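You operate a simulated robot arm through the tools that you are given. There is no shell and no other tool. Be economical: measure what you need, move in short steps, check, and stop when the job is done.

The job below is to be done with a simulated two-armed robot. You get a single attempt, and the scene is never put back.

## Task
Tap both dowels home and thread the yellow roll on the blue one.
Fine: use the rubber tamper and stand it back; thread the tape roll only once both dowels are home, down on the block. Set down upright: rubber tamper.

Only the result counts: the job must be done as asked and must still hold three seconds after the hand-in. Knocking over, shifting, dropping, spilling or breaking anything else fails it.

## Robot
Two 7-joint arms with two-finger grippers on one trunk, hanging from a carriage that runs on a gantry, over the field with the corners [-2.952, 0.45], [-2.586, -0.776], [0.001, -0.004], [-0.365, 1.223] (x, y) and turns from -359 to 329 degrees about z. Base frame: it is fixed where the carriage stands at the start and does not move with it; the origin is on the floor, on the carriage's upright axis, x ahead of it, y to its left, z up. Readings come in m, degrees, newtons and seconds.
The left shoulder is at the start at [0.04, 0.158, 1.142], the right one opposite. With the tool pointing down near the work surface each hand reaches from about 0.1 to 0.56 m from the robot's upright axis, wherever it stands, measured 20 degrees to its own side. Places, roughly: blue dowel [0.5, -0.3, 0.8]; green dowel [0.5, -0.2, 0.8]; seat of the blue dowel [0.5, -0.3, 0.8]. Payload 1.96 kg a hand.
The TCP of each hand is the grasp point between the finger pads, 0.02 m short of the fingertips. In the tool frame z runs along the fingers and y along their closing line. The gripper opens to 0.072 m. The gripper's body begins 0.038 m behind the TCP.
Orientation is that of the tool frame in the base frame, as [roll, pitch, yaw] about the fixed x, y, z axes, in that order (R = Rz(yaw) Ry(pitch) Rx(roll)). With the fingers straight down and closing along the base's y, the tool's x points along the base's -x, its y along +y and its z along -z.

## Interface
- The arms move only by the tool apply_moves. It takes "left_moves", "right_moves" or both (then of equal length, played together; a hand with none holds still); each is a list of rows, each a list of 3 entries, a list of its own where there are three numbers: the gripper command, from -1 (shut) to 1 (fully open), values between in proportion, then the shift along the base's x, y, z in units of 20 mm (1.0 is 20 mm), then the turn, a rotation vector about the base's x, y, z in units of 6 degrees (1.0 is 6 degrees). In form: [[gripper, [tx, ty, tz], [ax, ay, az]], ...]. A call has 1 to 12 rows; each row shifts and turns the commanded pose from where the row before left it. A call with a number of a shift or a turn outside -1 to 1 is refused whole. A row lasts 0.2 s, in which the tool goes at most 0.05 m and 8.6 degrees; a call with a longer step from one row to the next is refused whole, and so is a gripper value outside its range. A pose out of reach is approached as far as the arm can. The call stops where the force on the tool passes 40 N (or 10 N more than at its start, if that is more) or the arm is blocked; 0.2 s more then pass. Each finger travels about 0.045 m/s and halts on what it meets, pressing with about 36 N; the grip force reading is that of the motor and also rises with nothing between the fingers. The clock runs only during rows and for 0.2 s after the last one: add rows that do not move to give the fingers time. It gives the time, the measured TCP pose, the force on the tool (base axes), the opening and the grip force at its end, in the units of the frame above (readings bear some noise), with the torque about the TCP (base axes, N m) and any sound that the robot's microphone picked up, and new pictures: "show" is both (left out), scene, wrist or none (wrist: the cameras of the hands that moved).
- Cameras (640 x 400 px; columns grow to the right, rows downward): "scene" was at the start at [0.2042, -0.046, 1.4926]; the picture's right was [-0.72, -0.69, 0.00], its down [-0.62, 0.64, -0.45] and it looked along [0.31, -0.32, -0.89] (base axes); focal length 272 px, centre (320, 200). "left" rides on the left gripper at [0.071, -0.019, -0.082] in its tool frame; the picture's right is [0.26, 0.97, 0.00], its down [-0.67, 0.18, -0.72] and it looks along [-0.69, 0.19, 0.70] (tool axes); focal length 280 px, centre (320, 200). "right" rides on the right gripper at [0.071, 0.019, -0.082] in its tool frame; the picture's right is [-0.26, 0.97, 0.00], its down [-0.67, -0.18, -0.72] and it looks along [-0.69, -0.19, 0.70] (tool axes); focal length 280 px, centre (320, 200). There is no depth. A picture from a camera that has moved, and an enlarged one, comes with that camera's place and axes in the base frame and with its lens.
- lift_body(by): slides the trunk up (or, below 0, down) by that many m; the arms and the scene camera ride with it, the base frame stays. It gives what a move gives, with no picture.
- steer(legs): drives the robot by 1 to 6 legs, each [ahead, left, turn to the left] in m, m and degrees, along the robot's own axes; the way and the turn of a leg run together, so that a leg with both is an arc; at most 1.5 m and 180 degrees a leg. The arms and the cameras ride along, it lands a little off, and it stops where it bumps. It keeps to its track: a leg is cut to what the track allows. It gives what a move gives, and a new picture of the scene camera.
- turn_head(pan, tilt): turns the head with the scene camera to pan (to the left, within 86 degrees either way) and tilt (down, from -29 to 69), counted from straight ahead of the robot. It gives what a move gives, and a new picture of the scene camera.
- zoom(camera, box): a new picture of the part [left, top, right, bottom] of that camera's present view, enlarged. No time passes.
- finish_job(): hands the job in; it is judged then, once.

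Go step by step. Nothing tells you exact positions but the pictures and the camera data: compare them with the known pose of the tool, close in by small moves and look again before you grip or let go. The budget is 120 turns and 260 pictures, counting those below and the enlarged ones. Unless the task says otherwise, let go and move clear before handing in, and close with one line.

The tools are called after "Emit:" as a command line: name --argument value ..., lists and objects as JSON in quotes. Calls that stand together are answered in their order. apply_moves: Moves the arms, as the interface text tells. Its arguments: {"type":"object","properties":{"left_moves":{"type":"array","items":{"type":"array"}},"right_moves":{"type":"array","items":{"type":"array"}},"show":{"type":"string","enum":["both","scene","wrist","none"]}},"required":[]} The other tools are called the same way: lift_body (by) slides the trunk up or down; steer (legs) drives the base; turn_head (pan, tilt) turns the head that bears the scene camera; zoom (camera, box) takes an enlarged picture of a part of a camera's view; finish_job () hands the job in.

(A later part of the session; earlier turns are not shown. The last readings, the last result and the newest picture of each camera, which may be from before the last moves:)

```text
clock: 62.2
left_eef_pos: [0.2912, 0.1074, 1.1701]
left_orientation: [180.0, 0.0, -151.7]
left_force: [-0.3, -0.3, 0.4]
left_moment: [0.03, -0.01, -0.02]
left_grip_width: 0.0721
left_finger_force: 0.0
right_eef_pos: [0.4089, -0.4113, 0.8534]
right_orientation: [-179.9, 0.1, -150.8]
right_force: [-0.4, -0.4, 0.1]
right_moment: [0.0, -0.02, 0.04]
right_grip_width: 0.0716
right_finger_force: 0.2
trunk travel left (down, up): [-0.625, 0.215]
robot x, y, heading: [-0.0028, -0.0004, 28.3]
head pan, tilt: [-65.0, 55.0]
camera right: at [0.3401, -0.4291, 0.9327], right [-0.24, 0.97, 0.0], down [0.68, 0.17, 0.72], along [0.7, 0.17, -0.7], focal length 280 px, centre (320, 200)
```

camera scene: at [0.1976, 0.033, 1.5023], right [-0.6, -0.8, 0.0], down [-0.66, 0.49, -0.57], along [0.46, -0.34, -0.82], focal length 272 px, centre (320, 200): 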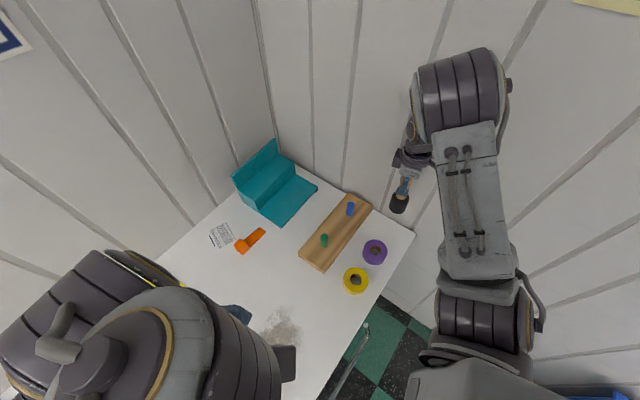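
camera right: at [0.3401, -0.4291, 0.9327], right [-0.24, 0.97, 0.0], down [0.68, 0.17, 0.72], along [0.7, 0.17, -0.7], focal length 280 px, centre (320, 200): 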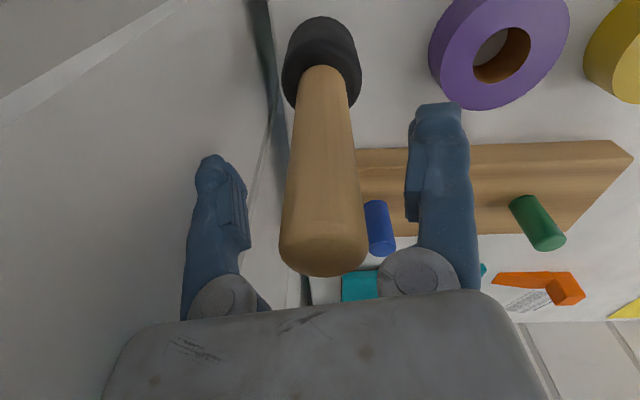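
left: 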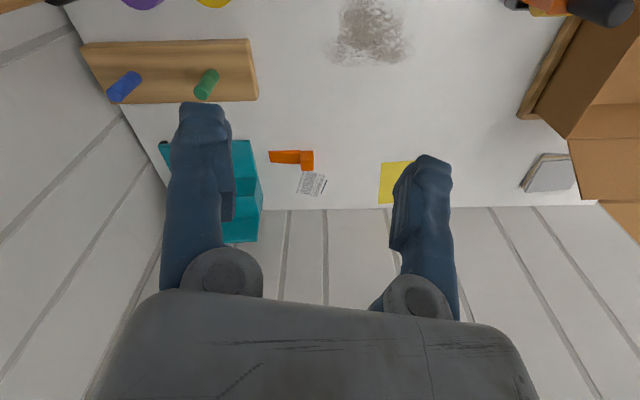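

The tamper stands upright and free. I'll rise and move over the yellow roll for a closer look.

Emit:
apply_moves --right_moves '[[1, [0, 0, 1], [0, 0, 0]], [1, [0, 0, 1], [0, 0, 0]], [1, [0, 0, 1], [0, 0, 0]], [1, [0, 0, 1], [0, 0, 0]], [1, [-0.3, 1, 0.5], [0, 0, 0]], [1, [-0.3, 1, 0], [0, 0, 0]], [1, [-0.3, 1, 0], [0, 0, 0]], [1, [-0.3, 1, 0], [0, 0, 0]], [1, [-0.3, 1, 0], [0, 0, 0]], [1, [-0.3, 1, 0], [0, 0, 0]], [1, [-0.4, 1, 0], [0, 0, 0]], [1, [-0.5, 1, 0], [0, 0, 0]]]' --show "none"

Emit:
apply_moves --right_moves '[[1, [-0.5, 1, 0], [0, 0, 0]], [1, [-0.5, 1, 0], [0, 0, 0]], [1, [0, 0, 0], [0, 0, 0]]]'

Emit:
zoom --camera "scene" --box '[320, 190, 420, 300]'

```text
clock: 64.8
left_eef_pos: [0.2909, 0.108, 1.1705]
left_orientation: [180.0, 0.0, -151.7]
left_force: [0.6, 0.1, 0.9]
left_moment: [-0.02, 0.0, -0.04]
left_grip_width: 0.0719
left_finger_force: 0.1
right_eef_pos: [0.3602, -0.2512, 0.9421]
right_orientation: [179.9, 0.1, -150.8]
right_force: [-0.5, 0.8, 0.2]
right_moment: [-0.05, -0.01, 0.0]
right_grip_width: 0.0722
right_finger_force: 0.1
trunk travel left (down, up): [-0.625, 0.215]
robot x, y, heading: [-0.0028, -0.0007, 28.5]
head pan, tilt: [-65.0, 55.0]
```

```text
clock: 65.6
left_eef_pos: [0.2914, 0.1073, 1.1706]
left_orientation: [-180.0, 0.0, -151.8]
left_force: [0.1, 0.4, 0.5]
left_moment: [-0.05, 0.0, -0.03]
left_grip_width: 0.072
left_finger_force: 0.0
right_eef_pos: [0.3481, -0.2316, 0.9421]
right_orientation: [-180.0, 0.0, -150.8]
right_force: [-0.4, 0.5, -0.5]
right_moment: [0.0, 0.01, -0.04]
right_grip_width: 0.0721
right_finger_force: 0.0
right hand out of reach, approached as far as the arm can: row 2
trunk travel left (down, up): [-0.625, 0.215]
robot x, y, heading: [-0.0052, -0.0012, 28.1]
head pan, tilt: [-65.0, 55.0]
camera scene: at [0.1977, 0.0329, 1.5023], right [-0.6, -0.8, 0.0], down [-0.66, 0.49, -0.57], along [0.46, -0.34, -0.82], focal length 272 px, centre (320, 200)
camera right: at [0.2785, -0.2495, 1.0224], right [-0.24, 0.97, 0.0], down [0.68, 0.17, 0.72], along [0.69, 0.17, -0.7], focal length 280 px, centre (320, 200)
```

scene: 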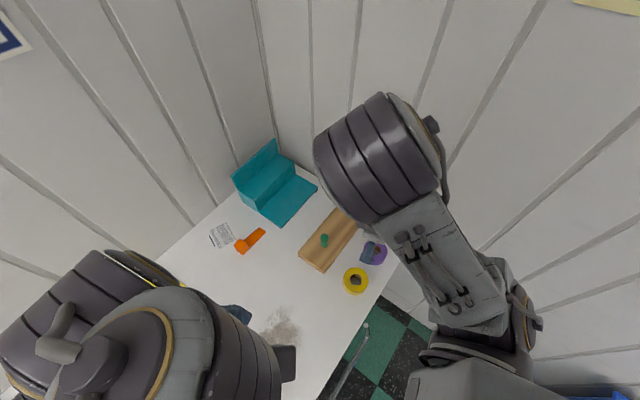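
right: 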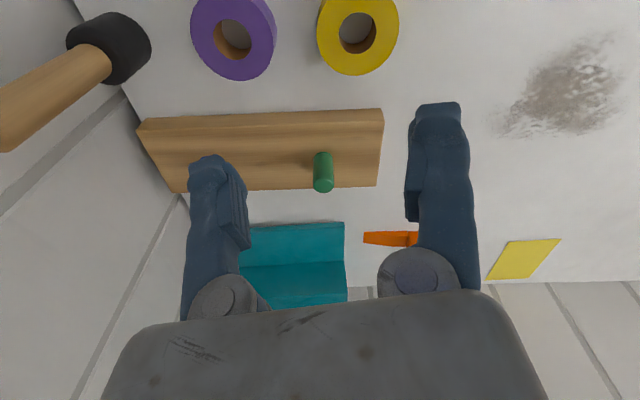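

```text
3.64 times, centred on (370, 245) of scene
camera zoom: at [0.1977, 0.0329, 1.5023], right [-0.6, -0.8, 0.0], down [-0.66, 0.49, -0.57], along [0.46, -0.34, -0.82], focal length 989 px, centre (138, 36)
```

zoom: 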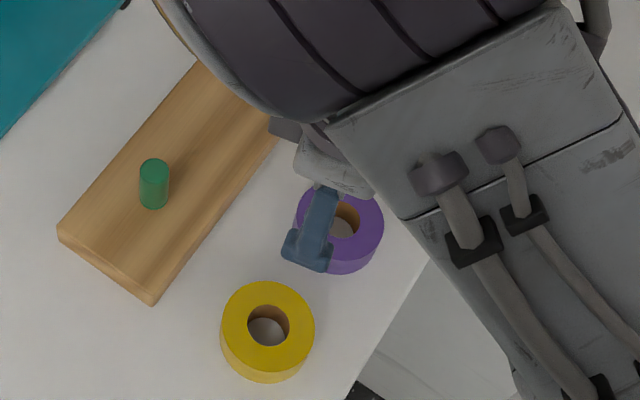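

The roll is about 71 mm across (hole about 32 mm, height about 20 mm), too wide to grip from outside, so I'll pinch its wall with one fingertip shallowly in the hole. The hand can't get there at this heading, so I'll turn the robot back for the pick.

Emit:
steer --legs '[[0, 0, -28]]'

Emit:
turn_head --pan -36 --tilt 58

```text
clock: 67.3
left_eef_pos: [0.3081, -0.0383, 1.1709]
left_orientation: [179.9, 0.0, -179.1]
left_force: [0.5, -0.4, 0.6]
left_moment: [0.03, -0.01, 0.03]
left_grip_width: 0.072
left_finger_force: 0.0
right_eef_pos: [0.2025, -0.3666, 0.9425]
right_orientation: [179.9, 0.1, -178.3]
right_force: [0.7, -0.1, 0.3]
right_moment: [-0.01, 0.01, 0.03]
right_grip_width: 0.0721
right_finger_force: 0.1
trunk travel left (down, up): [-0.625, 0.215]
robot x, y, heading: [0.0021, 0.002, 0.9]
head pan, tilt: [-65.0, 55.0]
camera scene: at [0.1904, -0.0623, 1.5023], right [-0.9, -0.44, 0.0], down [-0.36, 0.74, -0.57], along [0.25, -0.52, -0.82], focal length 272 px, centre (320, 200)
```

scene: 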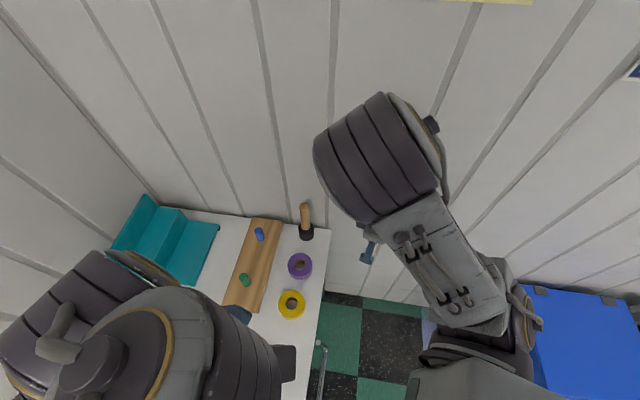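

```text
clock: 68.3
left_eef_pos: [0.3084, -0.038, 1.1701]
left_orientation: [180.0, 0.1, -179.0]
left_force: [-0.2, -0.3, -0.2]
left_moment: [0.01, -0.02, 0.02]
left_grip_width: 0.072
left_finger_force: 0.0
right_eef_pos: [0.2026, -0.3665, 0.9427]
right_orientation: [179.9, 0.2, -178.3]
right_force: [0.3, -0.5, 1.1]
right_moment: [-0.02, 0.02, -0.02]
right_grip_width: 0.072
right_finger_force: 0.1
trunk travel left (down, up): [-0.625, 0.215]
robot x, y, heading: [0.0006, 0.0027, 1.1]
head pan, tilt: [-36.0, 58.0]
camera scene: at [0.2152, -0.0371, 1.4986], right [-0.58, -0.82, 0.0], down [-0.69, 0.49, -0.53], along [0.43, -0.31, -0.85], focal length 272 px, centre (320, 200)
```

scene: 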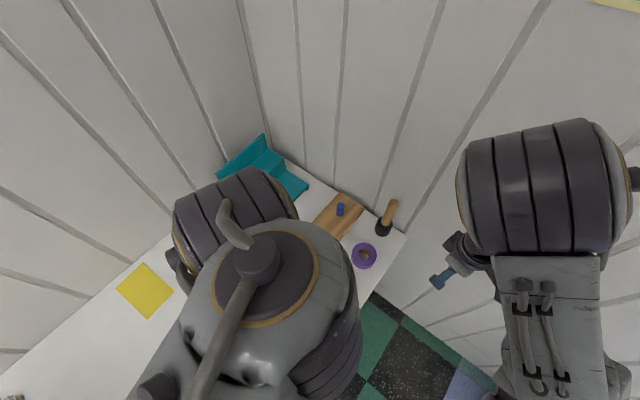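

I'll put the head back, move the left hand away, and bring the right hand above the +y wall of the roll with the fingers set to 42 mm.

Emit:
apply_moves --left_moves '[[1, [0, 0.8, 0], [0, 0, 0]], [1, [0, 0.8, 0], [0, 0, 0]], [1, [0, 0.8, 0], [0, 0, 0]], [1, [0, 0.8, 0], [0, 0, 0]], [1, [0, 0.8, 0], [0, 0, 0]], [1, [0, 0.8, 0], [0, 0, 0]], [1, [0, 0.8, 0], [0, 0, 0]], [1, [0, 0.8, 0], [0, 0, 0]], [1, [0, 0.8, 0], [0, 0, 0]], [1, [0, 0, 0], [0, 0, 0]], [1, [0, 0, 0], [0, 0, 0]], [1, [0, 0, 0], [0, 0, 0]]]' --right_moves '[[0.17, [0.5, 0, 0], [0, 0, 0]], [0.17, [0.6, 0.7, 0], [0, 0, 0]], [0.17, [0.6, 0.9, 0], [0, 0, 0]], [0.17, [0.6, 0.9, 0], [0, 0, 0]], [0.17, [0.6, 0.9, 0], [0, 0, 0]], [0.17, [0.6, 0.9, 0], [0, 0, 0]], [0.17, [0.6, 0.9, 0], [0, 0, 0]], [0.17, [0.6, 0.9, 0], [0, 0, 0]], [0.17, [0.6, 0.9, 0], [0, 0, 0]], [0.17, [0.6, 0.9, 0], [0, 0, 0]], [0.17, [0.6, 0.9, 0], [0, 0, -0.2]], [0.17, [0.5, 0.9, 0], [0, 0, 0]]]' --show "none"

Emit:
turn_head --pan -65 --tilt 60

Emit:
apply_moves --right_moves '[[0.17, [0, 0, 0], [0, 0, 0]]]' --show "wrist"

```text
clock: 70.9
left_eef_pos: [0.3073, 0.1054, 1.1704]
left_orientation: [-179.9, 0.1, -179.2]
left_force: [0.0, -1.1, -0.3]
left_moment: [0.0, 0.0, -0.01]
left_grip_width: 0.0719
left_finger_force: 0.0
right_eef_pos: [0.3429, -0.1717, 0.941]
right_orientation: [180.0, 0.1, -179.6]
right_force: [0.6, 0.8, -0.9]
right_moment: [-0.01, 0.01, -0.01]
right_grip_width: 0.0423
right_finger_force: 0.1
trunk travel left (down, up): [-0.625, 0.215]
robot x, y, heading: [-0.0026, -0.0018, 0.9]
head pan, tilt: [-36.0, 58.0]
```

```text
clock: 71.8
left_eef_pos: [0.3077, 0.1044, 1.1702]
left_orientation: [180.0, 0.0, -179.1]
left_force: [0.9, 0.1, 0.9]
left_moment: [0.01, 0.01, 0.0]
left_grip_width: 0.0721
left_finger_force: 0.0
right_eef_pos: [0.3417, -0.1724, 0.9404]
right_orientation: [180.0, 0.1, -179.4]
right_force: [-0.7, -0.7, -0.1]
right_moment: [0.02, -0.02, 0.0]
right_grip_width: 0.0419
right_finger_force: 0.0
trunk travel left (down, up): [-0.625, 0.215]
robot x, y, heading: [0.0014, -0.0018, 1.0]
head pan, tilt: [-65.0, 60.0]
camera scene: at [0.1881, -0.0574, 1.4962], right [-0.9, -0.44, 0.0], down [-0.38, 0.78, -0.5], along [0.22, -0.45, -0.87], focal length 272 px, centre (320, 200)
```

scene: 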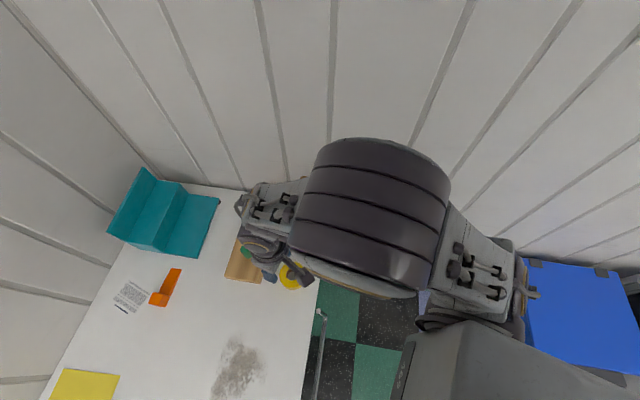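

```text
clock: 72.2
left_eef_pos: [0.3076, 0.1046, 1.17]
left_orientation: [-179.9, 0.1, -179.2]
left_force: [0.8, 0.4, -0.1]
left_moment: [0.0, 0.02, 0.0]
left_grip_width: 0.072
left_finger_force: 0.1
right_eef_pos: [0.3418, -0.1716, 0.9395]
right_orientation: [-179.9, 0.1, -179.4]
right_force: [-0.1, -0.6, 0.1]
right_moment: [0.01, -0.01, -0.01]
right_grip_width: 0.0422
right_finger_force: 0.1
trunk travel left (down, up): [-0.625, 0.215]
robot x, y, heading: [-0.0006, 0.0017, 0.8]
head pan, tilt: [-65.0, 60.0]
camera right: at [0.2724, -0.1536, 1.0206], right [0.25, 0.97, 0.0], down [0.68, -0.18, 0.72], along [0.69, -0.18, -0.7], focal length 280 px, centre (320, 200)
```

right: 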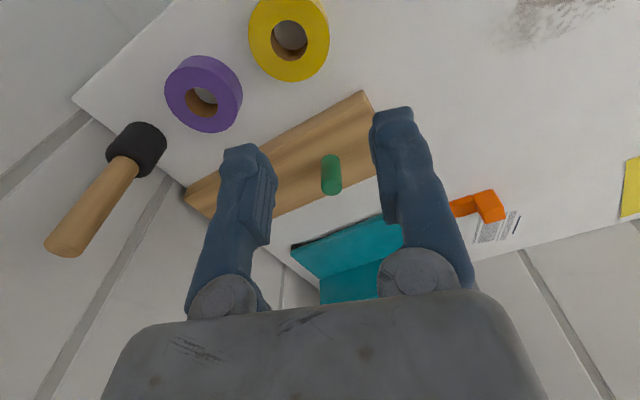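

The roll centre confirms at [0.339, -0.199]. I'll come down to just above it and look.

Emit:
apply_moves --right_moves '[[0.17, [-0.1, 0, -1], [0, 0, 0]], [0.17, [0, -0.1, -1], [0, 0, 0]], [0.17, [0, 0, -1], [0, 0, 0]], [0.17, [0, 0, -1], [0, 0, 0]], [0.17, [0, 0, -1], [0, 0, 0]], [0.17, [0, 0, -1], [0, 0, 0]], [0.17, [0, 0, -1], [0, 0, 0]], [0.17, [0, 0, 0], [0, 0, 0]]]' --show "both"

```text
clock: 74.0
left_eef_pos: [0.3061, 0.1051, 1.1704]
left_orientation: [180.0, 0.1, -179.2]
left_force: [-0.3, -0.1, -0.3]
left_moment: [0.01, -0.04, 0.02]
left_grip_width: 0.0719
left_finger_force: 0.1
right_eef_pos: [0.3389, -0.1754, 0.8018]
right_orientation: [180.0, 0.2, -179.4]
right_force: [0.2, 0.3, 0.6]
right_moment: [-0.04, -0.01, 0.01]
right_grip_width: 0.0421
right_finger_force: 0.0
trunk travel left (down, up): [-0.625, 0.215]
robot x, y, heading: [-0.002, 0.0009, 0.8]
head pan, tilt: [-65.0, 60.0]
camera scene: at [0.188, -0.0574, 1.4962], right [-0.9, -0.44, 0.0], down [-0.38, 0.78, -0.5], along [0.22, -0.45, -0.87], focal length 272 px, centre (320, 200)
camera right: at [0.2697, -0.1571, 0.8817], right [0.25, 0.97, 0.0], down [0.67, -0.18, 0.72], along [0.69, -0.18, -0.7], focal length 280 px, centre (320, 200)
```

scene: 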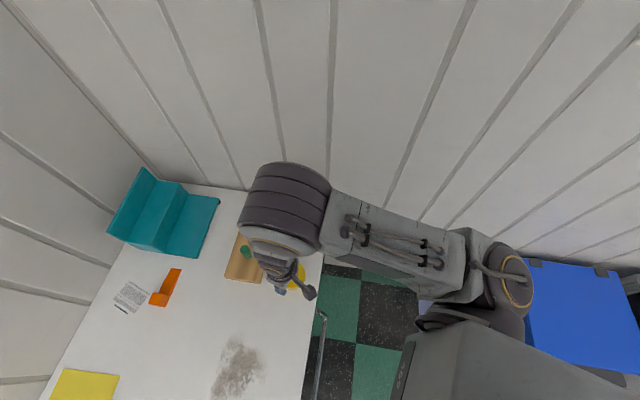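
right: 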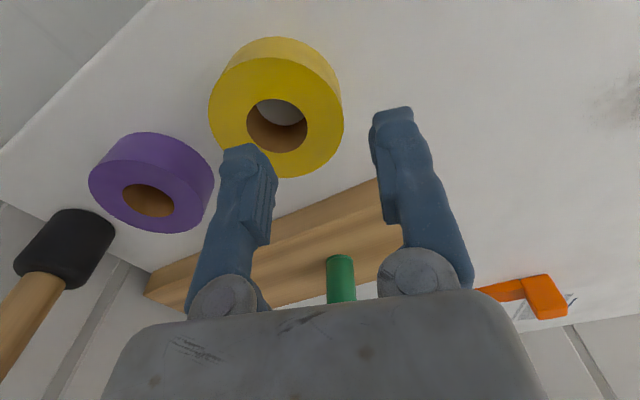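

The inner finger will sit centred in the hole. I'll descend, then check the depth.

Emit:
apply_moves --right_moves '[[0.17, [0, 0.12, -0.6], [0, 0, 0]], [0.17, [0, 0, -0.6], [0, 0, 0]], [0.17, [0, 0, -0.5], [0, 0, 0]], [0.17, [0, 0, -0.3], [0, 0, 0]], [0.17, [0, 0, 0], [0, 0, 0]]]' --show "wrist"

Emit:
zoom --camera "scene" --box '[240, 230, 340, 310]'

```text
clock: 75.2
left_eef_pos: [0.3068, 0.1065, 1.1695]
left_orientation: [-180.0, 0.0, -179.1]
left_force: [-0.7, -0.1, 1.0]
left_moment: [0.05, 0.0, 0.03]
left_grip_width: 0.0719
left_finger_force: 0.2
right_eef_pos: [0.34, -0.173, 0.7625]
right_orientation: [-180.0, 0.0, -179.4]
right_force: [0.6, 0.5, -0.9]
right_moment: [-0.01, -0.02, 0.03]
right_grip_width: 0.0421
right_finger_force: 0.1
trunk travel left (down, up): [-0.625, 0.215]
robot x, y, heading: [-0.0025, 0.003, 1.2]
head pan, tilt: [-65.0, 60.0]
camera right: at [0.2704, -0.1548, 0.8423], right [0.25, 0.97, 0.0], down [0.68, -0.18, 0.72], along [0.69, -0.18, -0.7], focal length 280 px, centre (320, 200)
```

right: 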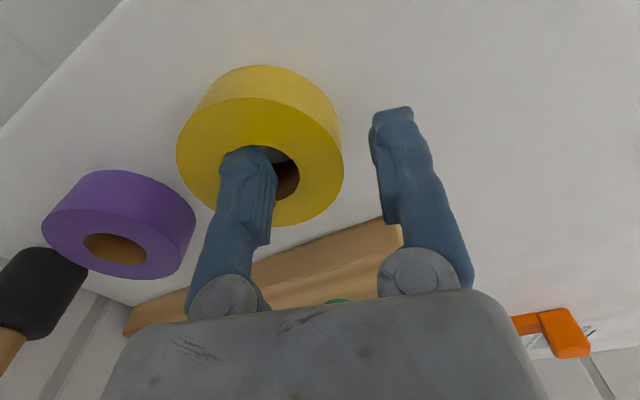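

```text
5.00 times, centred on (290, 270) of scene
camera zoom: at [0.188, -0.0574, 1.4962], right [-0.9, -0.44, 0.0], down [-0.38, 0.78, -0.5], along [0.22, -0.45, -0.87], focal length 1360 px, centre (470, -150)
```

zoom: 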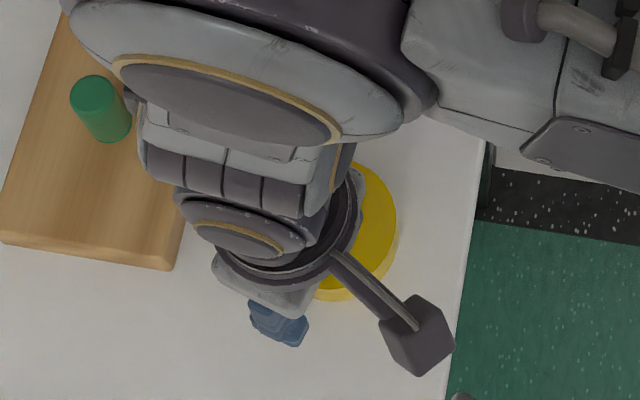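

Emit:
zoom --camera "right" --box '[160, 60, 360, 260]'

```text
2.00 times, centred on (260, 160) of right
camera zoom: at [0.2704, -0.1548, 0.8423], right [0.25, 0.97, 0.0], down [0.68, -0.18, 0.72], along [0.69, -0.18, -0.7], focal length 561 px, centre (440, 280)
```

zoom: 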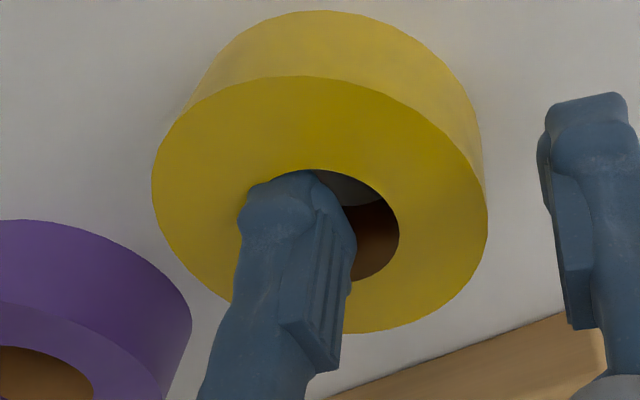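

The geometry fits. I'll narrow the fingers to 37 mm so the inner one is centred in the hole, and go down gently 7 mm.

Emit:
apply_moves --right_moves '[[0.03, [0, -0.05, 0], [0, 0, 0]], [0.03, [0, 0, -0.1], [0, 0, 0]], [0.03, [0, 0, -0.1], [0, 0, 0]], [0.03, [0, 0, -0.1], [0, 0, 0]], [0.03, [0, 0, 0], [0, 0, 0]]]' --show "none"

Emit:
zoom --camera "right" --box '[160, 60, 360, 260]'

```text
clock: 76.4
left_eef_pos: [0.3059, 0.1055, 1.1692]
left_orientation: [-179.9, -0.1, -179.1]
left_force: [0.1, -0.1, 0.4]
left_moment: [0.01, 0.0, -0.02]
left_grip_width: 0.0721
left_finger_force: 0.1
right_eef_pos: [0.3412, -0.1744, 0.7559]
right_orientation: [-180.0, 0.1, -179.3]
right_force: [-0.2, 0.3, 0.1]
right_moment: [0.0, -0.02, -0.01]
right_grip_width: 0.037
right_finger_force: 0.1
trunk travel left (down, up): [-0.625, 0.215]
robot x, y, heading: [-0.0004, -0.0001, 0.9]
head pan, tilt: [-65.0, 60.0]
```

```text
2.00 times, centred on (260, 160) of right
camera zoom: at [0.2702, -0.1557, 0.8362], right [0.25, 0.97, 0.0], down [0.68, -0.18, 0.72], along [0.69, -0.18, -0.7], focal length 561 px, centre (440, 280)
```

zoom: 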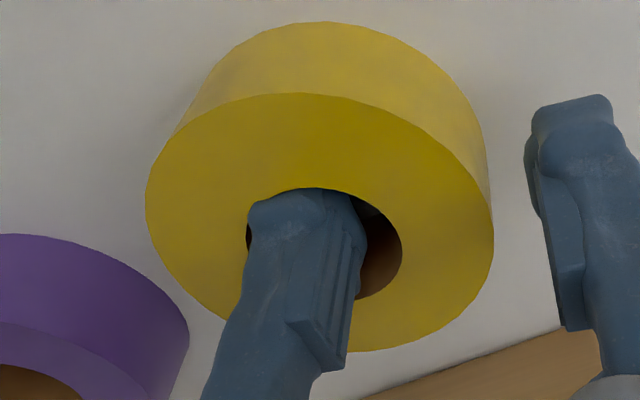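

The finger is about 13 mm into the hole and the roll is about 30 mm tall. I'll back up 3 mm for a shallow grip and close.

Emit:
apply_moves --right_moves '[[0.03, [0, 0, 0.15], [0, 0, 0]], [-0.2, [0, 0, 0], [0, 0, 0]], [-0.4, [0, 0, 0], [0, 0, 0]], [-1, [0, 0, 0], [0, 0, 0]], [-1, [0, 0, 0], [0, 0, 0]], [-1, [0, 0, 0], [0, 0, 0]]]' --show "none"

Emit:
apply_moves --right_moves '[[-1, [0, 0, 0.3], [0, 0, 0]], [-1, [0, 0, 0.7], [0, 0, 0]], [-1, [0, 0, 1], [0, 0, 0]], [-1, [0, 0, 1], [0, 0, 0]], [-1, [0, 0, 1], [0, 0, 0]], [-1, [0, 0, 1], [0, 0, 0]], [-1, [0, 0, 0], [0, 0, 0]]]'

Emit:
zoom --camera "right" --box '[160, 60, 400, 260]'

```text
clock: 77.8
left_eef_pos: [0.3073, 0.1059, 1.1704]
left_orientation: [180.0, -0.1, -179.1]
left_force: [-0.4, 0.4, 0.5]
left_moment: [-0.04, 0.02, -0.01]
left_grip_width: 0.0721
left_finger_force: 0.1
right_eef_pos: [0.3404, -0.1732, 0.7592]
right_orientation: [180.0, 0.2, -179.4]
right_force: [0.5, 0.1, 0.6]
right_moment: [-0.07, -0.02, 0.01]
right_grip_width: 0.0187
right_finger_force: 36.0
trunk travel left (down, up): [-0.625, 0.215]
robot x, y, heading: [-0.0021, 0.0013, 0.9]
head pan, tilt: [-65.0, 60.0]
```

```text
clock: 79.4
left_eef_pos: [0.3077, 0.1046, 1.1708]
left_orientation: [179.9, 0.0, -179.0]
left_force: [-0.2, 0.0, -0.3]
left_moment: [-0.01, -0.03, -0.02]
left_grip_width: 0.0719
left_finger_force: 0.0
right_eef_pos: [0.3403, -0.1734, 0.8604]
right_orientation: [180.0, 0.1, -179.4]
right_force: [0.1, -0.3, -0.9]
right_moment: [0.02, -0.01, -0.01]
right_grip_width: 0.0189
right_finger_force: 35.7
trunk travel left (down, up): [-0.625, 0.215]
robot x, y, heading: [-0.0037, 0.0005, 0.9]
head pan, tilt: [-65.0, 60.0]
camera scene: at [0.188, -0.0574, 1.4962], right [-0.9, -0.44, 0.0], down [-0.38, 0.78, -0.5], along [0.22, -0.45, -0.87], focal length 272 px, centre (320, 200)
camera right: at [0.27, -0.1553, 0.9409], right [0.25, 0.97, 0.0], down [0.68, -0.18, 0.72], along [0.69, -0.18, -0.7], focal length 280 px, centre (320, 200)
```

scene: 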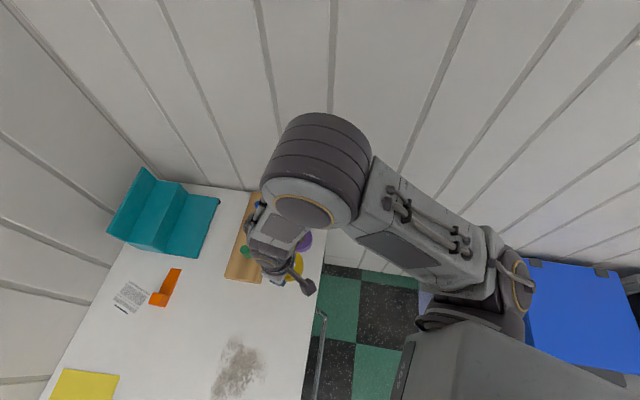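
right: 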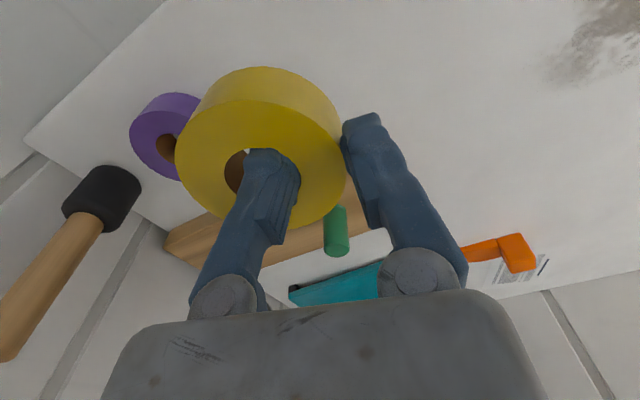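

```text
2.00 times, centred on (280, 160) of right
camera zoom: at [0.27, -0.1553, 0.9409], right [0.25, 0.97, 0.0], down [0.68, -0.18, 0.72], along [0.69, -0.18, -0.7], focal length 561 px, centre (400, 280)
```

zoom: 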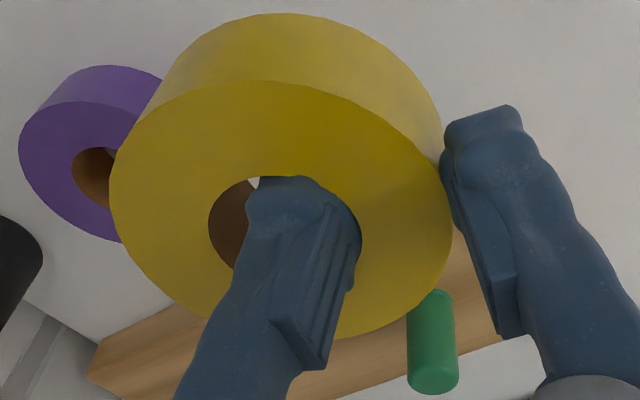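

The roll is held level. I'll raise it high, tuck the left hand back and up, then turn the robot left again.

Emit:
apply_moves --left_moves '[[1, [0, 0, 0.8], [0, 0, 0]], [1, [0, 0, 0.8], [0, 0, 0]], [1, [0, 0, 0.8], [0, 0, 0]], [1, [-0.5, 0, 0.8], [0, 0, 0]], [1, [-0.5, 0, 0.8], [0, 0, 0]], [1, [-0.5, -0.5, 0], [0, 0, 0]], [1, [-0.5, -0.5, 0], [0, 0, 0]], [1, [0, 0, 0], [0, 0, 0]]]' --right_moves '[[-1, [0, 0, 0.8], [0, 0, 0]], [-1, [0, 0, 0.8], [0, 0, 0]], [-1, [0, 0, 0.8], [0, 0, 0]], [-1, [0, 0, 0.8], [0, 0, 0]], [-1, [0, 0, 0.8], [0, 0, 0]], [-1, [0, 0, 0.8], [0, 0, 0]], [-1, [0, 0, 0.4], [0, 0, 0]], [-1, [0, 0, 0], [0, 0, 0]]]' --show "wrist"

```text
clock: 81.2
left_eef_pos: [0.2764, 0.08, 1.2335]
left_orientation: [-179.9, 0.0, -179.0]
left_force: [-0.3, 0.1, 0.4]
left_moment: [-0.03, -0.01, -0.02]
left_grip_width: 0.0719
left_finger_force: 0.0
left hand out of reach, approached as far as the arm can: row 5
right_eef_pos: [0.3388, -0.1715, 0.964]
right_orientation: [-179.9, 0.1, -179.4]
right_force: [0.3, 0.7, -0.4]
right_moment: [0.0, 0.0, 0.02]
right_grip_width: 0.0191
right_finger_force: 36.0
trunk travel left (down, up): [-0.625, 0.215]
robot x, y, heading: [-0.003, 0.0005, 0.8]
head pan, tilt: [-65.0, 60.0]
camera right: at [0.269, -0.1538, 1.0431], right [0.25, 0.97, 0.0], down [0.68, -0.18, 0.72], along [0.69, -0.18, -0.7], focal length 280 px, centre (320, 200)
camera left: at [0.2056, 0.0593, 1.3158], right [-0.28, 0.96, 0.0], down [0.67, 0.2, 0.71], along [0.69, 0.2, -0.7], focal length 280 px, centre (320, 200)
```

right: 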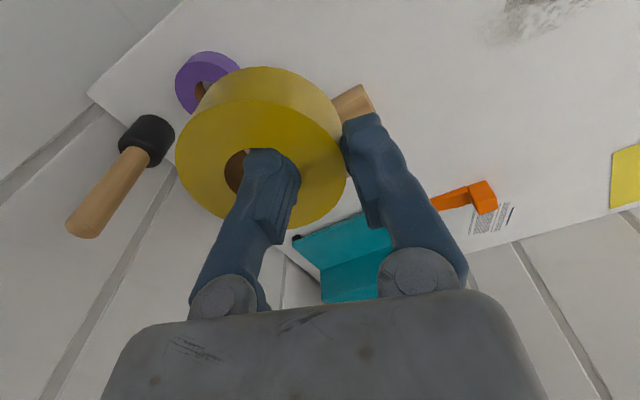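
left: 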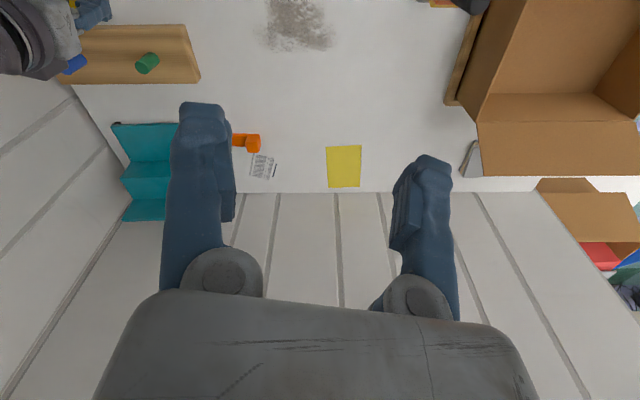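

Emit:
steer --legs '[[0, 0, 27.5]]'

Emit:
turn_head --pan -65 --tilt 55

```text
clock: 83.0
left_eef_pos: [0.2084, 0.1994, 1.2339]
left_orientation: [-179.8, 0.1, -151.7]
left_force: [0.4, -0.7, -0.7]
left_moment: [0.01, -0.01, 0.01]
left_grip_width: 0.072
left_finger_force: 0.0
right_eef_pos: [0.3811, 0.0054, 0.9634]
right_orientation: [180.0, 0.1, -151.8]
right_force: [-0.3, -0.1, -0.3]
right_moment: [-0.01, 0.02, 0.04]
right_grip_width: 0.0188
right_finger_force: 36.4
trunk travel left (down, up): [-0.625, 0.215]
robot x, y, heading: [-0.0046, 0.0007, 28.2]
head pan, tilt: [-65.0, 60.0]
camera scene: at [0.1932, 0.0364, 1.4962], right [-0.6, -0.8, 0.0], down [-0.69, 0.52, -0.5], along [0.4, -0.3, -0.87], focal length 272 px, centre (320, 200)
```

scene: 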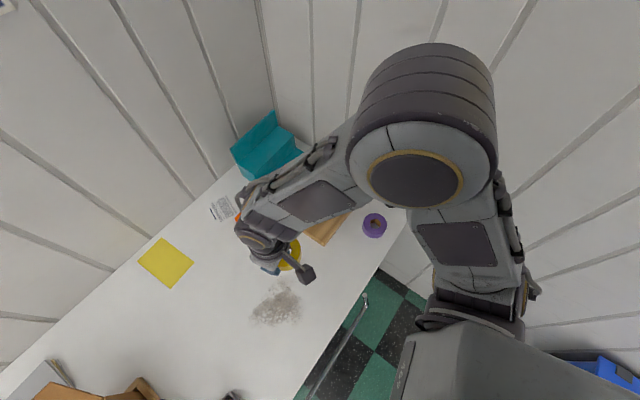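

```text
clock: 83.7
left_eef_pos: [0.2085, 0.1994, 1.2357]
left_orientation: [-179.8, 0.1, -151.5]
left_force: [-0.1, -0.5, 1.0]
left_moment: [0.03, 0.01, 0.05]
left_grip_width: 0.0721
left_finger_force: 0.1
right_eef_pos: [0.3804, 0.0041, 0.9629]
right_orientation: [-180.0, 0.0, -151.9]
right_force: [0.1, 0.0, 0.5]
right_moment: [-0.01, 0.03, 0.0]
right_grip_width: 0.0186
right_finger_force: 35.8
trunk travel left (down, up): [-0.625, 0.215]
robot x, y, heading: [-0.0023, 0.0003, 28.3]
head pan, tilt: [-65.0, 55.0]
camera scene: at [0.1976, 0.0332, 1.5023], right [-0.6, -0.8, 0.0], down [-0.66, 0.49, -0.57], along [0.46, -0.34, -0.82], focal length 272 px, centre (320, 200)
```

scene: 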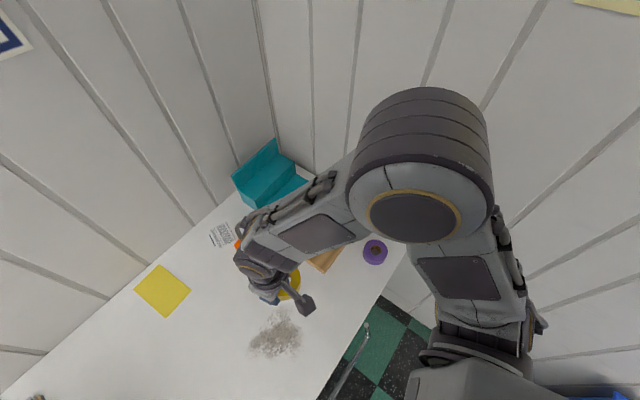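

Moving the roll over toward the blue dowel at safe height.

Emit:
apply_moves --right_moves '[[-1, [0.4, -0.95, 0], [0, 0, 0]], [-1, [0.4, -0.95, 0], [0, 0, 0]], [-1, [0.4, -0.95, 0], [0, 0, 0]], [-1, [0.4, -0.95, 0], [0, 0, 0]], [-1, [0.4, -0.95, 0], [0, 0, 0]], [-1, [0.4, -0.95, 0], [0, 0, 0]], [-1, [0.4, -0.95, 0], [0, 0, 0]], [-1, [0.4, -0.95, 0], [0, 0, 0]], [-1, [0.4, -0.95, 0], [0, 0, 0]], [-1, [0.4, -0.95, 0], [0, 0, 0]], [-1, [0.4, -0.95, 0], [0, 0, 0]], [-1, [0.4, -0.95, 0], [0, 0, 0]]]' --show "none"

Emit:
apply_moves --right_moves '[[-1, [0.4, -0.95, 0], [0, 0, 0]], [-1, [0.4, -0.95, -0.5], [0, 0, 0]], [-1, [0.4, -0.95, -0.5], [0, 0, 0]], [-1, [0.4, -0.95, -0.5], [0, 0, 0]], [-1, [0, -0.2, -0.5], [0, 0, 0]], [-1, [0, 0, -0.5], [0, 0, 0]], [-1, [0, 0, 0], [0, 0, 0]]]'

Emit:
zoom --camera "scene" --box '[300, 150, 400, 250]'

```text
clock: 86.3
left_eef_pos: [0.2086, 0.1982, 1.2348]
left_orientation: [-179.9, 0.1, -151.6]
left_force: [0.8, 0.2, -0.5]
left_moment: [0.0, 0.01, 0.0]
left_grip_width: 0.0721
left_finger_force: 0.1
right_eef_pos: [0.4762, -0.2224, 0.9635]
right_orientation: [-180.0, 0.1, -152.0]
right_force: [0.4, 0.9, -0.8]
right_moment: [0.02, 0.01, 0.01]
right_grip_width: 0.0186
right_finger_force: 35.7
trunk travel left (down, up): [-0.625, 0.215]
robot x, y, heading: [-0.0036, -0.002, 28.5]
head pan, tilt: [-65.0, 55.0]
```

```text
clock: 87.9
left_eef_pos: [0.2085, 0.2002, 1.2354]
left_orientation: [-179.8, 0.1, -151.6]
left_force: [0.0, -0.2, -0.4]
left_moment: [0.0, 0.01, -0.01]
left_grip_width: 0.0719
left_finger_force: 0.0
right_eef_pos: [0.5068, -0.3012, 0.913]
right_orientation: [180.0, 0.1, -151.8]
right_force: [0.1, -0.3, 0.1]
right_moment: [0.04, 0.01, 0.0]
right_grip_width: 0.0185
right_finger_force: 36.2
trunk travel left (down, up): [-0.625, 0.215]
robot x, y, heading: [-0.0004, -0.0005, 28.5]
head pan, tilt: [-65.0, 55.0]
camera scene: at [0.1976, 0.0332, 1.5023], right [-0.6, -0.8, 0.0], down [-0.66, 0.49, -0.57], along [0.46, -0.34, -0.82], focal length 272 px, centre (320, 200)
camera right: at [0.4359, -0.319, 0.9931], right [-0.22, 0.97, 0.0], down [0.68, 0.16, 0.72], along [0.7, 0.16, -0.7], focal length 280 px, centre (320, 200)
```

scene: 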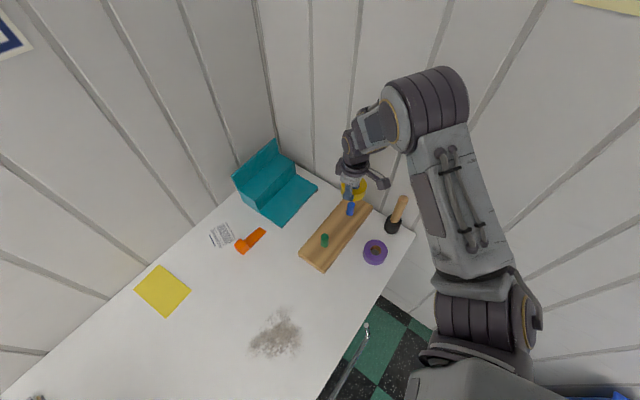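
right: 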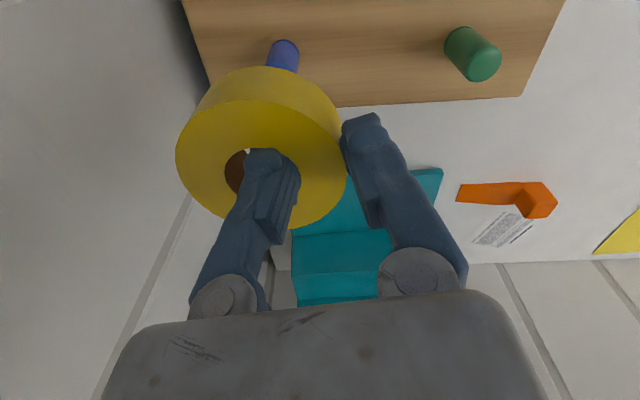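

```text
4.00 times, centred on (350, 200) of scene
camera zoom: at [0.1976, 0.0332, 1.5023], right [-0.6, -0.8, 0.0], down [-0.66, 0.49, -0.57], along [0.46, -0.34, -0.82], focal length 1088 px, centre (200, 200)
```

zoom: 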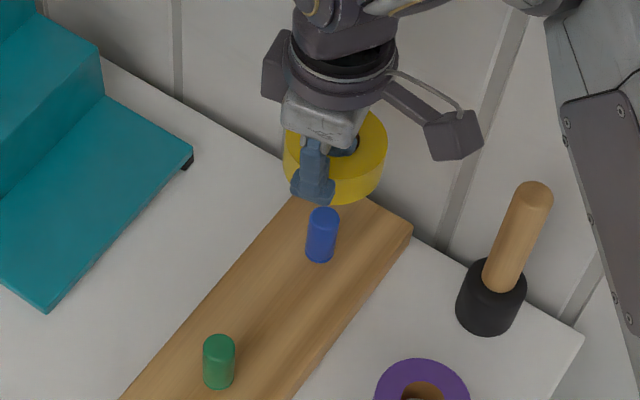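

I'm over the dowel region. I'll zoom to measure the roll's centre against the dowel.

Emit:
zoom --camera "scene" --box '[330, 170, 370, 220]'

Emit:
zoom --camera "right" --box '[160, 20, 360, 240]'

```text
8.00 times, centred on (350, 195) of scene
camera zoom: at [0.1976, 0.0332, 1.5023], right [-0.6, -0.8, 0.0], down [-0.66, 0.49, -0.57], along [0.46, -0.34, -0.82], focal length 2175 px, centre (80, 240)
```

zoom: 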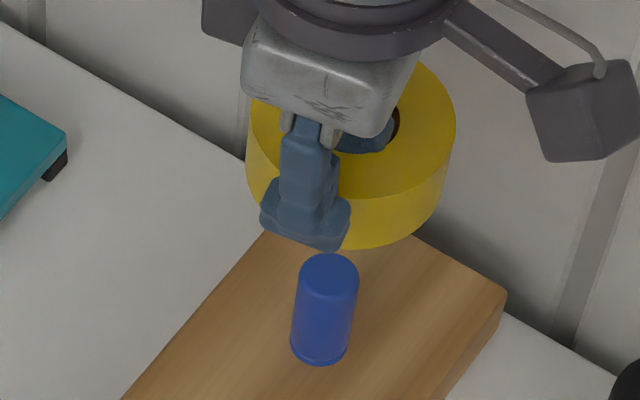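

```text
1.82 times, centred on (260, 130) of right
camera zoom: at [0.4359, -0.319, 0.9931], right [-0.22, 0.97, 0.0], down [0.68, 0.16, 0.72], along [0.7, 0.16, -0.7], focal length 510 px, centre (429, 327)
```

zoom: 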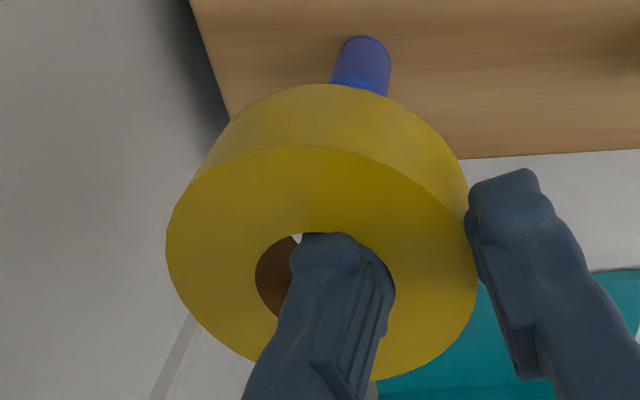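

Roll centre is about [0.520, -0.324] and dowel about [0.522, -0.3275], so I'll shift by [+2.3, -3.7] mm, lower to just above the dowel, and re-check.

Emit:
apply_moves --right_moves '[[-1, [0.115, -0.185, -0.5], [0, 0, 0]], [-1, [0, 0, -0.6], [0, 0, 0]], [-1, [0, 0, -0.6], [0, 0, 0]], [-1, [0, 0, -0.6], [0, 0, 0]], [-1, [0, 0, -0.5], [0, 0, 0]], [-1, [0, 0, 0], [0, 0, 0]]]' --show "wrist"

Emit:
zoom --camera "scene" --box '[330, 170, 370, 220]'

```text
clock: 89.3
left_eef_pos: [0.2084, 0.2, 1.2352]
left_orientation: [-179.8, 0.2, -151.6]
left_force: [0.7, -0.3, -0.5]
left_moment: [0.01, -0.02, 0.03]
left_grip_width: 0.0718
left_finger_force: 0.1
right_eef_pos: [0.511, -0.3065, 0.8561]
right_orientation: [180.0, 0.0, -151.9]
right_force: [-0.2, -1.8, -0.4]
right_moment: [0.02, 0.0, 0.02]
right_grip_width: 0.0186
right_finger_force: 35.5
trunk travel left (down, up): [-0.625, 0.215]
robot x, y, heading: [-0.0008, 0.0005, 28.3]
head pan, tilt: [-65.0, 55.0]
camera right: at [0.4403, -0.3234, 0.9365], right [-0.22, 0.97, 0.0], down [0.68, 0.16, 0.72], along [0.7, 0.16, -0.7], focal length 280 px, centre (320, 200)
```

right: 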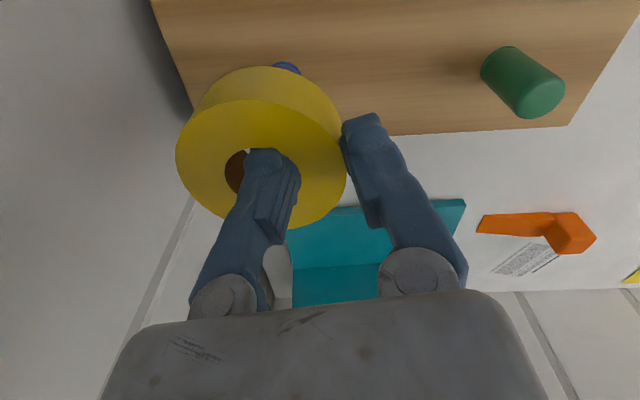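

```text
8.00 times, centred on (350, 195) of scene
camera zoom: at [0.1976, 0.0332, 1.5023], right [-0.6, -0.8, 0.0], down [-0.66, 0.49, -0.57], along [0.46, -0.34, -0.82], focal length 2175 px, centre (80, 240)
```

zoom: 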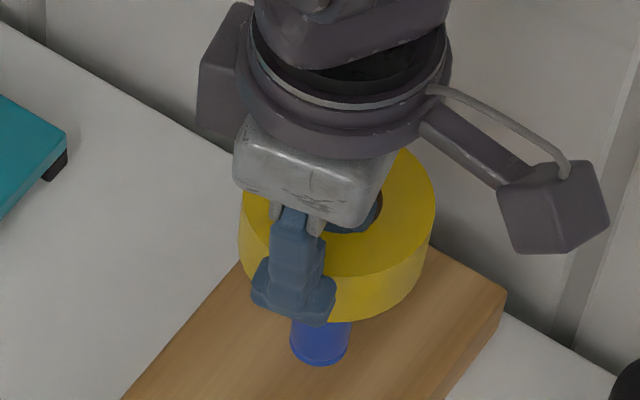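

Aligned to about 2 mm. I'll descend slowly onto the dowel, watching the force.

Emit:
apply_moves --right_moves '[[-1, [0, 0, -0.3], [0, 0, 0]], [-1, [0, 0, -0.3], [0, 0, 0]], [-1, [0, 0, -0.15], [0, 0, 0]], [-1, [0, 0, -0.15], [0, 0, 0]], [-1, [0, 0, -0.15], [0, 0, 0]], [-1, [0, 0, -0.15], [0, 0, 0]], [-1, [0, 0, 0], [0, 0, 0]]]' --show "none"

Emit:
zoom --camera "scene" --box '[330, 170, 370, 220]'

```text
clock: 90.9
left_eef_pos: [0.2085, 0.1995, 1.2345]
left_orientation: [-179.8, 0.2, -151.6]
left_force: [0.4, 0.2, 0.3]
left_moment: [-0.02, -0.02, -0.04]
left_grip_width: 0.0721
left_finger_force: 0.1
right_eef_pos: [0.5111, -0.3073, 0.8312]
right_orientation: [179.9, 0.0, -151.9]
right_force: [-0.2, -0.8, 0.7]
right_moment: [0.02, 0.01, 0.01]
right_grip_width: 0.0183
right_finger_force: 36.1
trunk travel left (down, up): [-0.625, 0.215]
robot x, y, heading: [-0.0034, 0.0017, 28.4]
head pan, tilt: [-65.0, 55.0]
```

```text
8.00 times, centred on (350, 195) of scene
camera zoom: at [0.1976, 0.0332, 1.5023], right [-0.6, -0.8, 0.0], down [-0.66, 0.49, -0.57], along [0.46, -0.34, -0.82], focal length 2175 px, centre (80, 240)
```

zoom: 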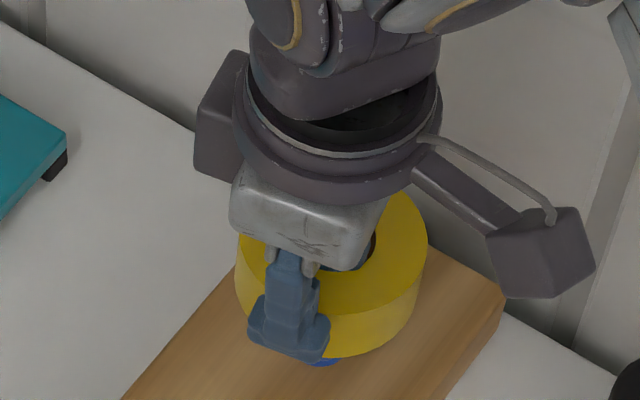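

Emit:
apply_moves --right_moves '[[-1, [0, 0, -0.1], [0, 0, 0]], [-1, [0, 0, -0.1], [0, 0, 0]], [-1, [0, 0, -0.1], [0, 0, 0]], [-1, [0, 0, 0], [0, 0, 0]]]' --show "wrist"

Emit:
zoom --camera "right" --box '[160, 40, 360, 240]'

```text
clock: 91.9
left_eef_pos: [0.2089, 0.1995, 1.2362]
left_orientation: [-179.9, 0.1, -151.4]
left_force: [-0.7, 0.4, -0.5]
left_moment: [0.0, -0.01, -0.01]
left_grip_width: 0.0721
left_finger_force: 0.0
right_eef_pos: [0.5104, -0.3068, 0.8272]
right_orientation: [-179.9, 0.0, -151.9]
right_force: [-0.3, 0.5, 0.1]
right_moment: [-0.01, 0.03, 0.01]
right_grip_width: 0.0182
right_finger_force: 36.3
trunk travel left (down, up): [-0.625, 0.215]
robot x, y, heading: [-0.0016, 0.0005, 28.5]
head pan, tilt: [-65.0, 55.0]
camera right: at [0.4407, -0.3237, 0.9071], right [-0.22, 0.97, 0.0], down [0.68, 0.16, 0.72], along [0.7, 0.16, -0.7], focal length 280 px, centre (320, 200)
```

right: 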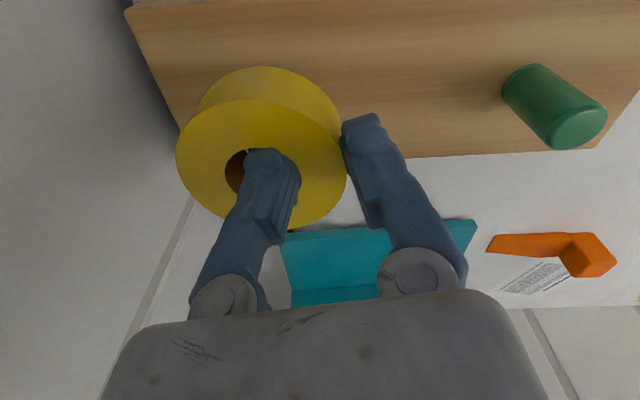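

```text
2.00 times, centred on (260, 140) of right
camera zoom: at [0.4407, -0.3237, 0.9071], right [-0.22, 0.97, 0.0], down [0.68, 0.16, 0.72], along [0.7, 0.16, -0.7], focal length 561 px, centre (440, 320)
```

zoom: 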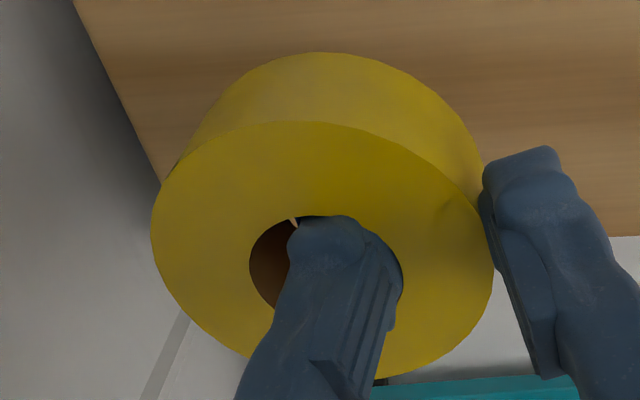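

Emit:
apply_moves --right_moves '[[-1, [0, 0, -0.1], [0, 0, 0]], [-1, [0, 0, -0.1], [0, 0, 0]], [-1, [0, 0, 0], [0, 0, 0]]]' --show "none"

Emit:
apply_moves --right_moves '[[-1, [0, 0, -0.1], [0, 0, 0]], [-1, [0, 0, -0.1], [0, 0, 0]], [-1, [0, 0, 0], [0, 0, 0]]]' --show "none"

Emit:
zoom --camera "scene" --box '[330, 170, 370, 220]'

```text
clock: 92.7
left_eef_pos: [0.2087, 0.1995, 1.2353]
left_orientation: [-179.8, 0.0, -151.7]
left_force: [0.7, 0.1, 0.1]
left_moment: [0.03, -0.01, 0.04]
left_grip_width: 0.072
left_finger_force: 0.1
right_eef_pos: [0.5116, -0.3056, 0.8223]
right_orientation: [180.0, 0.0, -151.9]
right_force: [0.7, -0.5, -0.6]
right_moment: [0.0, 0.0, -0.01]
right_grip_width: 0.0184
right_finger_force: 36.1
trunk travel left (down, up): [-0.625, 0.215]
robot x, y, heading: [-0.0007, -0.0005, 28.3]
head pan, tilt: [-65.0, 55.0]
```

```text
clock: 93.5
left_eef_pos: [0.2081, 0.1998, 1.2352]
left_orientation: [-179.8, 0.0, -151.6]
left_force: [0.4, 0.1, 0.2]
left_moment: [0.01, 0.0, 0.01]
left_grip_width: 0.072
left_finger_force: 0.0
right_eef_pos: [0.5121, -0.3058, 0.8184]
right_orientation: [179.9, 0.1, -152.0]
right_force: [-0.5, 0.2, 0.0]
right_moment: [0.04, 0.01, -0.03]
right_grip_width: 0.0181
right_finger_force: 36.1
trunk travel left (down, up): [-0.625, 0.215]
robot x, y, heading: [0.0004, 0.0016, 28.5]
head pan, tilt: [-65.0, 55.0]
```

```text
8.00 times, centred on (350, 195) of scene
camera zoom: at [0.1976, 0.0332, 1.5023], right [-0.6, -0.8, 0.0], down [-0.66, 0.49, -0.57], along [0.46, -0.34, -0.82], focal length 2175 px, centre (80, 240)
```

zoom: 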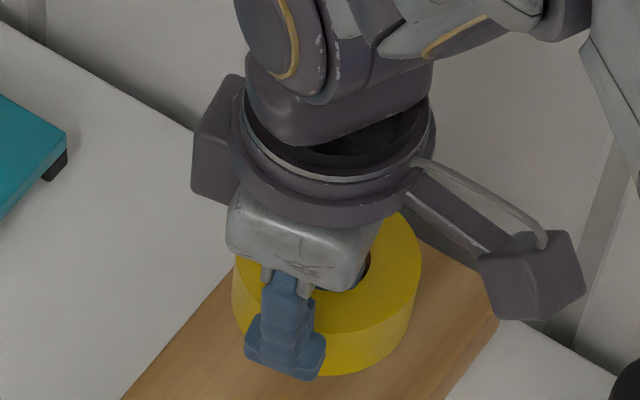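

With the roll bottom at about 0.778 and no force, the dowel is inside the hole. I'll continue until the finger meets the dowel top.

Emit:
apply_moves --right_moves '[[-1, [0, 0, -0.1], [0, 0, 0]], [-1, [0, 0, -0.1], [0, 0, 0]], [-1, [0, 0, 0], [0, 0, 0]]]' --show "none"

Emit:
zoom --camera "right" --box '[210, 110, 330, 230]'

```text
clock: 94.3
left_eef_pos: [0.2084, 0.2, 1.2355]
left_orientation: [-179.7, 0.1, -151.6]
left_force: [0.8, 0.6, 0.0]
left_moment: [-0.02, 0.0, 0.01]
left_grip_width: 0.0718
left_finger_force: 0.0
right_eef_pos: [0.5111, -0.3067, 0.814]
right_orientation: [-180.0, 0.1, -152.0]
right_force: [-11.3, 6.6, 34.9]
right_moment: [-0.31, -0.09, -0.14]
right_grip_width: 0.0177
right_finger_force: 36.1
trunk travel left (down, up): [-0.625, 0.215]
robot x, y, heading: [-0.0022, 0.0019, 28.5]
head pan, tilt: [-65.0, 55.0]
```

```text
3.33 times, centred on (270, 170) of right
camera zoom: at [0.4406, -0.3236, 0.8947], right [-0.22, 0.97, 0.0], down [0.68, 0.16, 0.72], along [0.7, 0.16, -0.7], focal length 935 px, centre (487, 300)
```

zoom: 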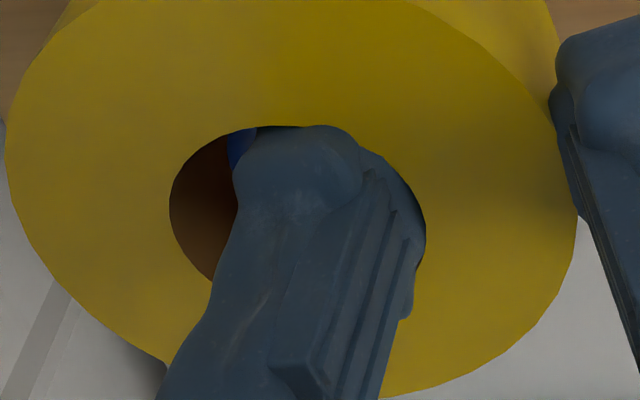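

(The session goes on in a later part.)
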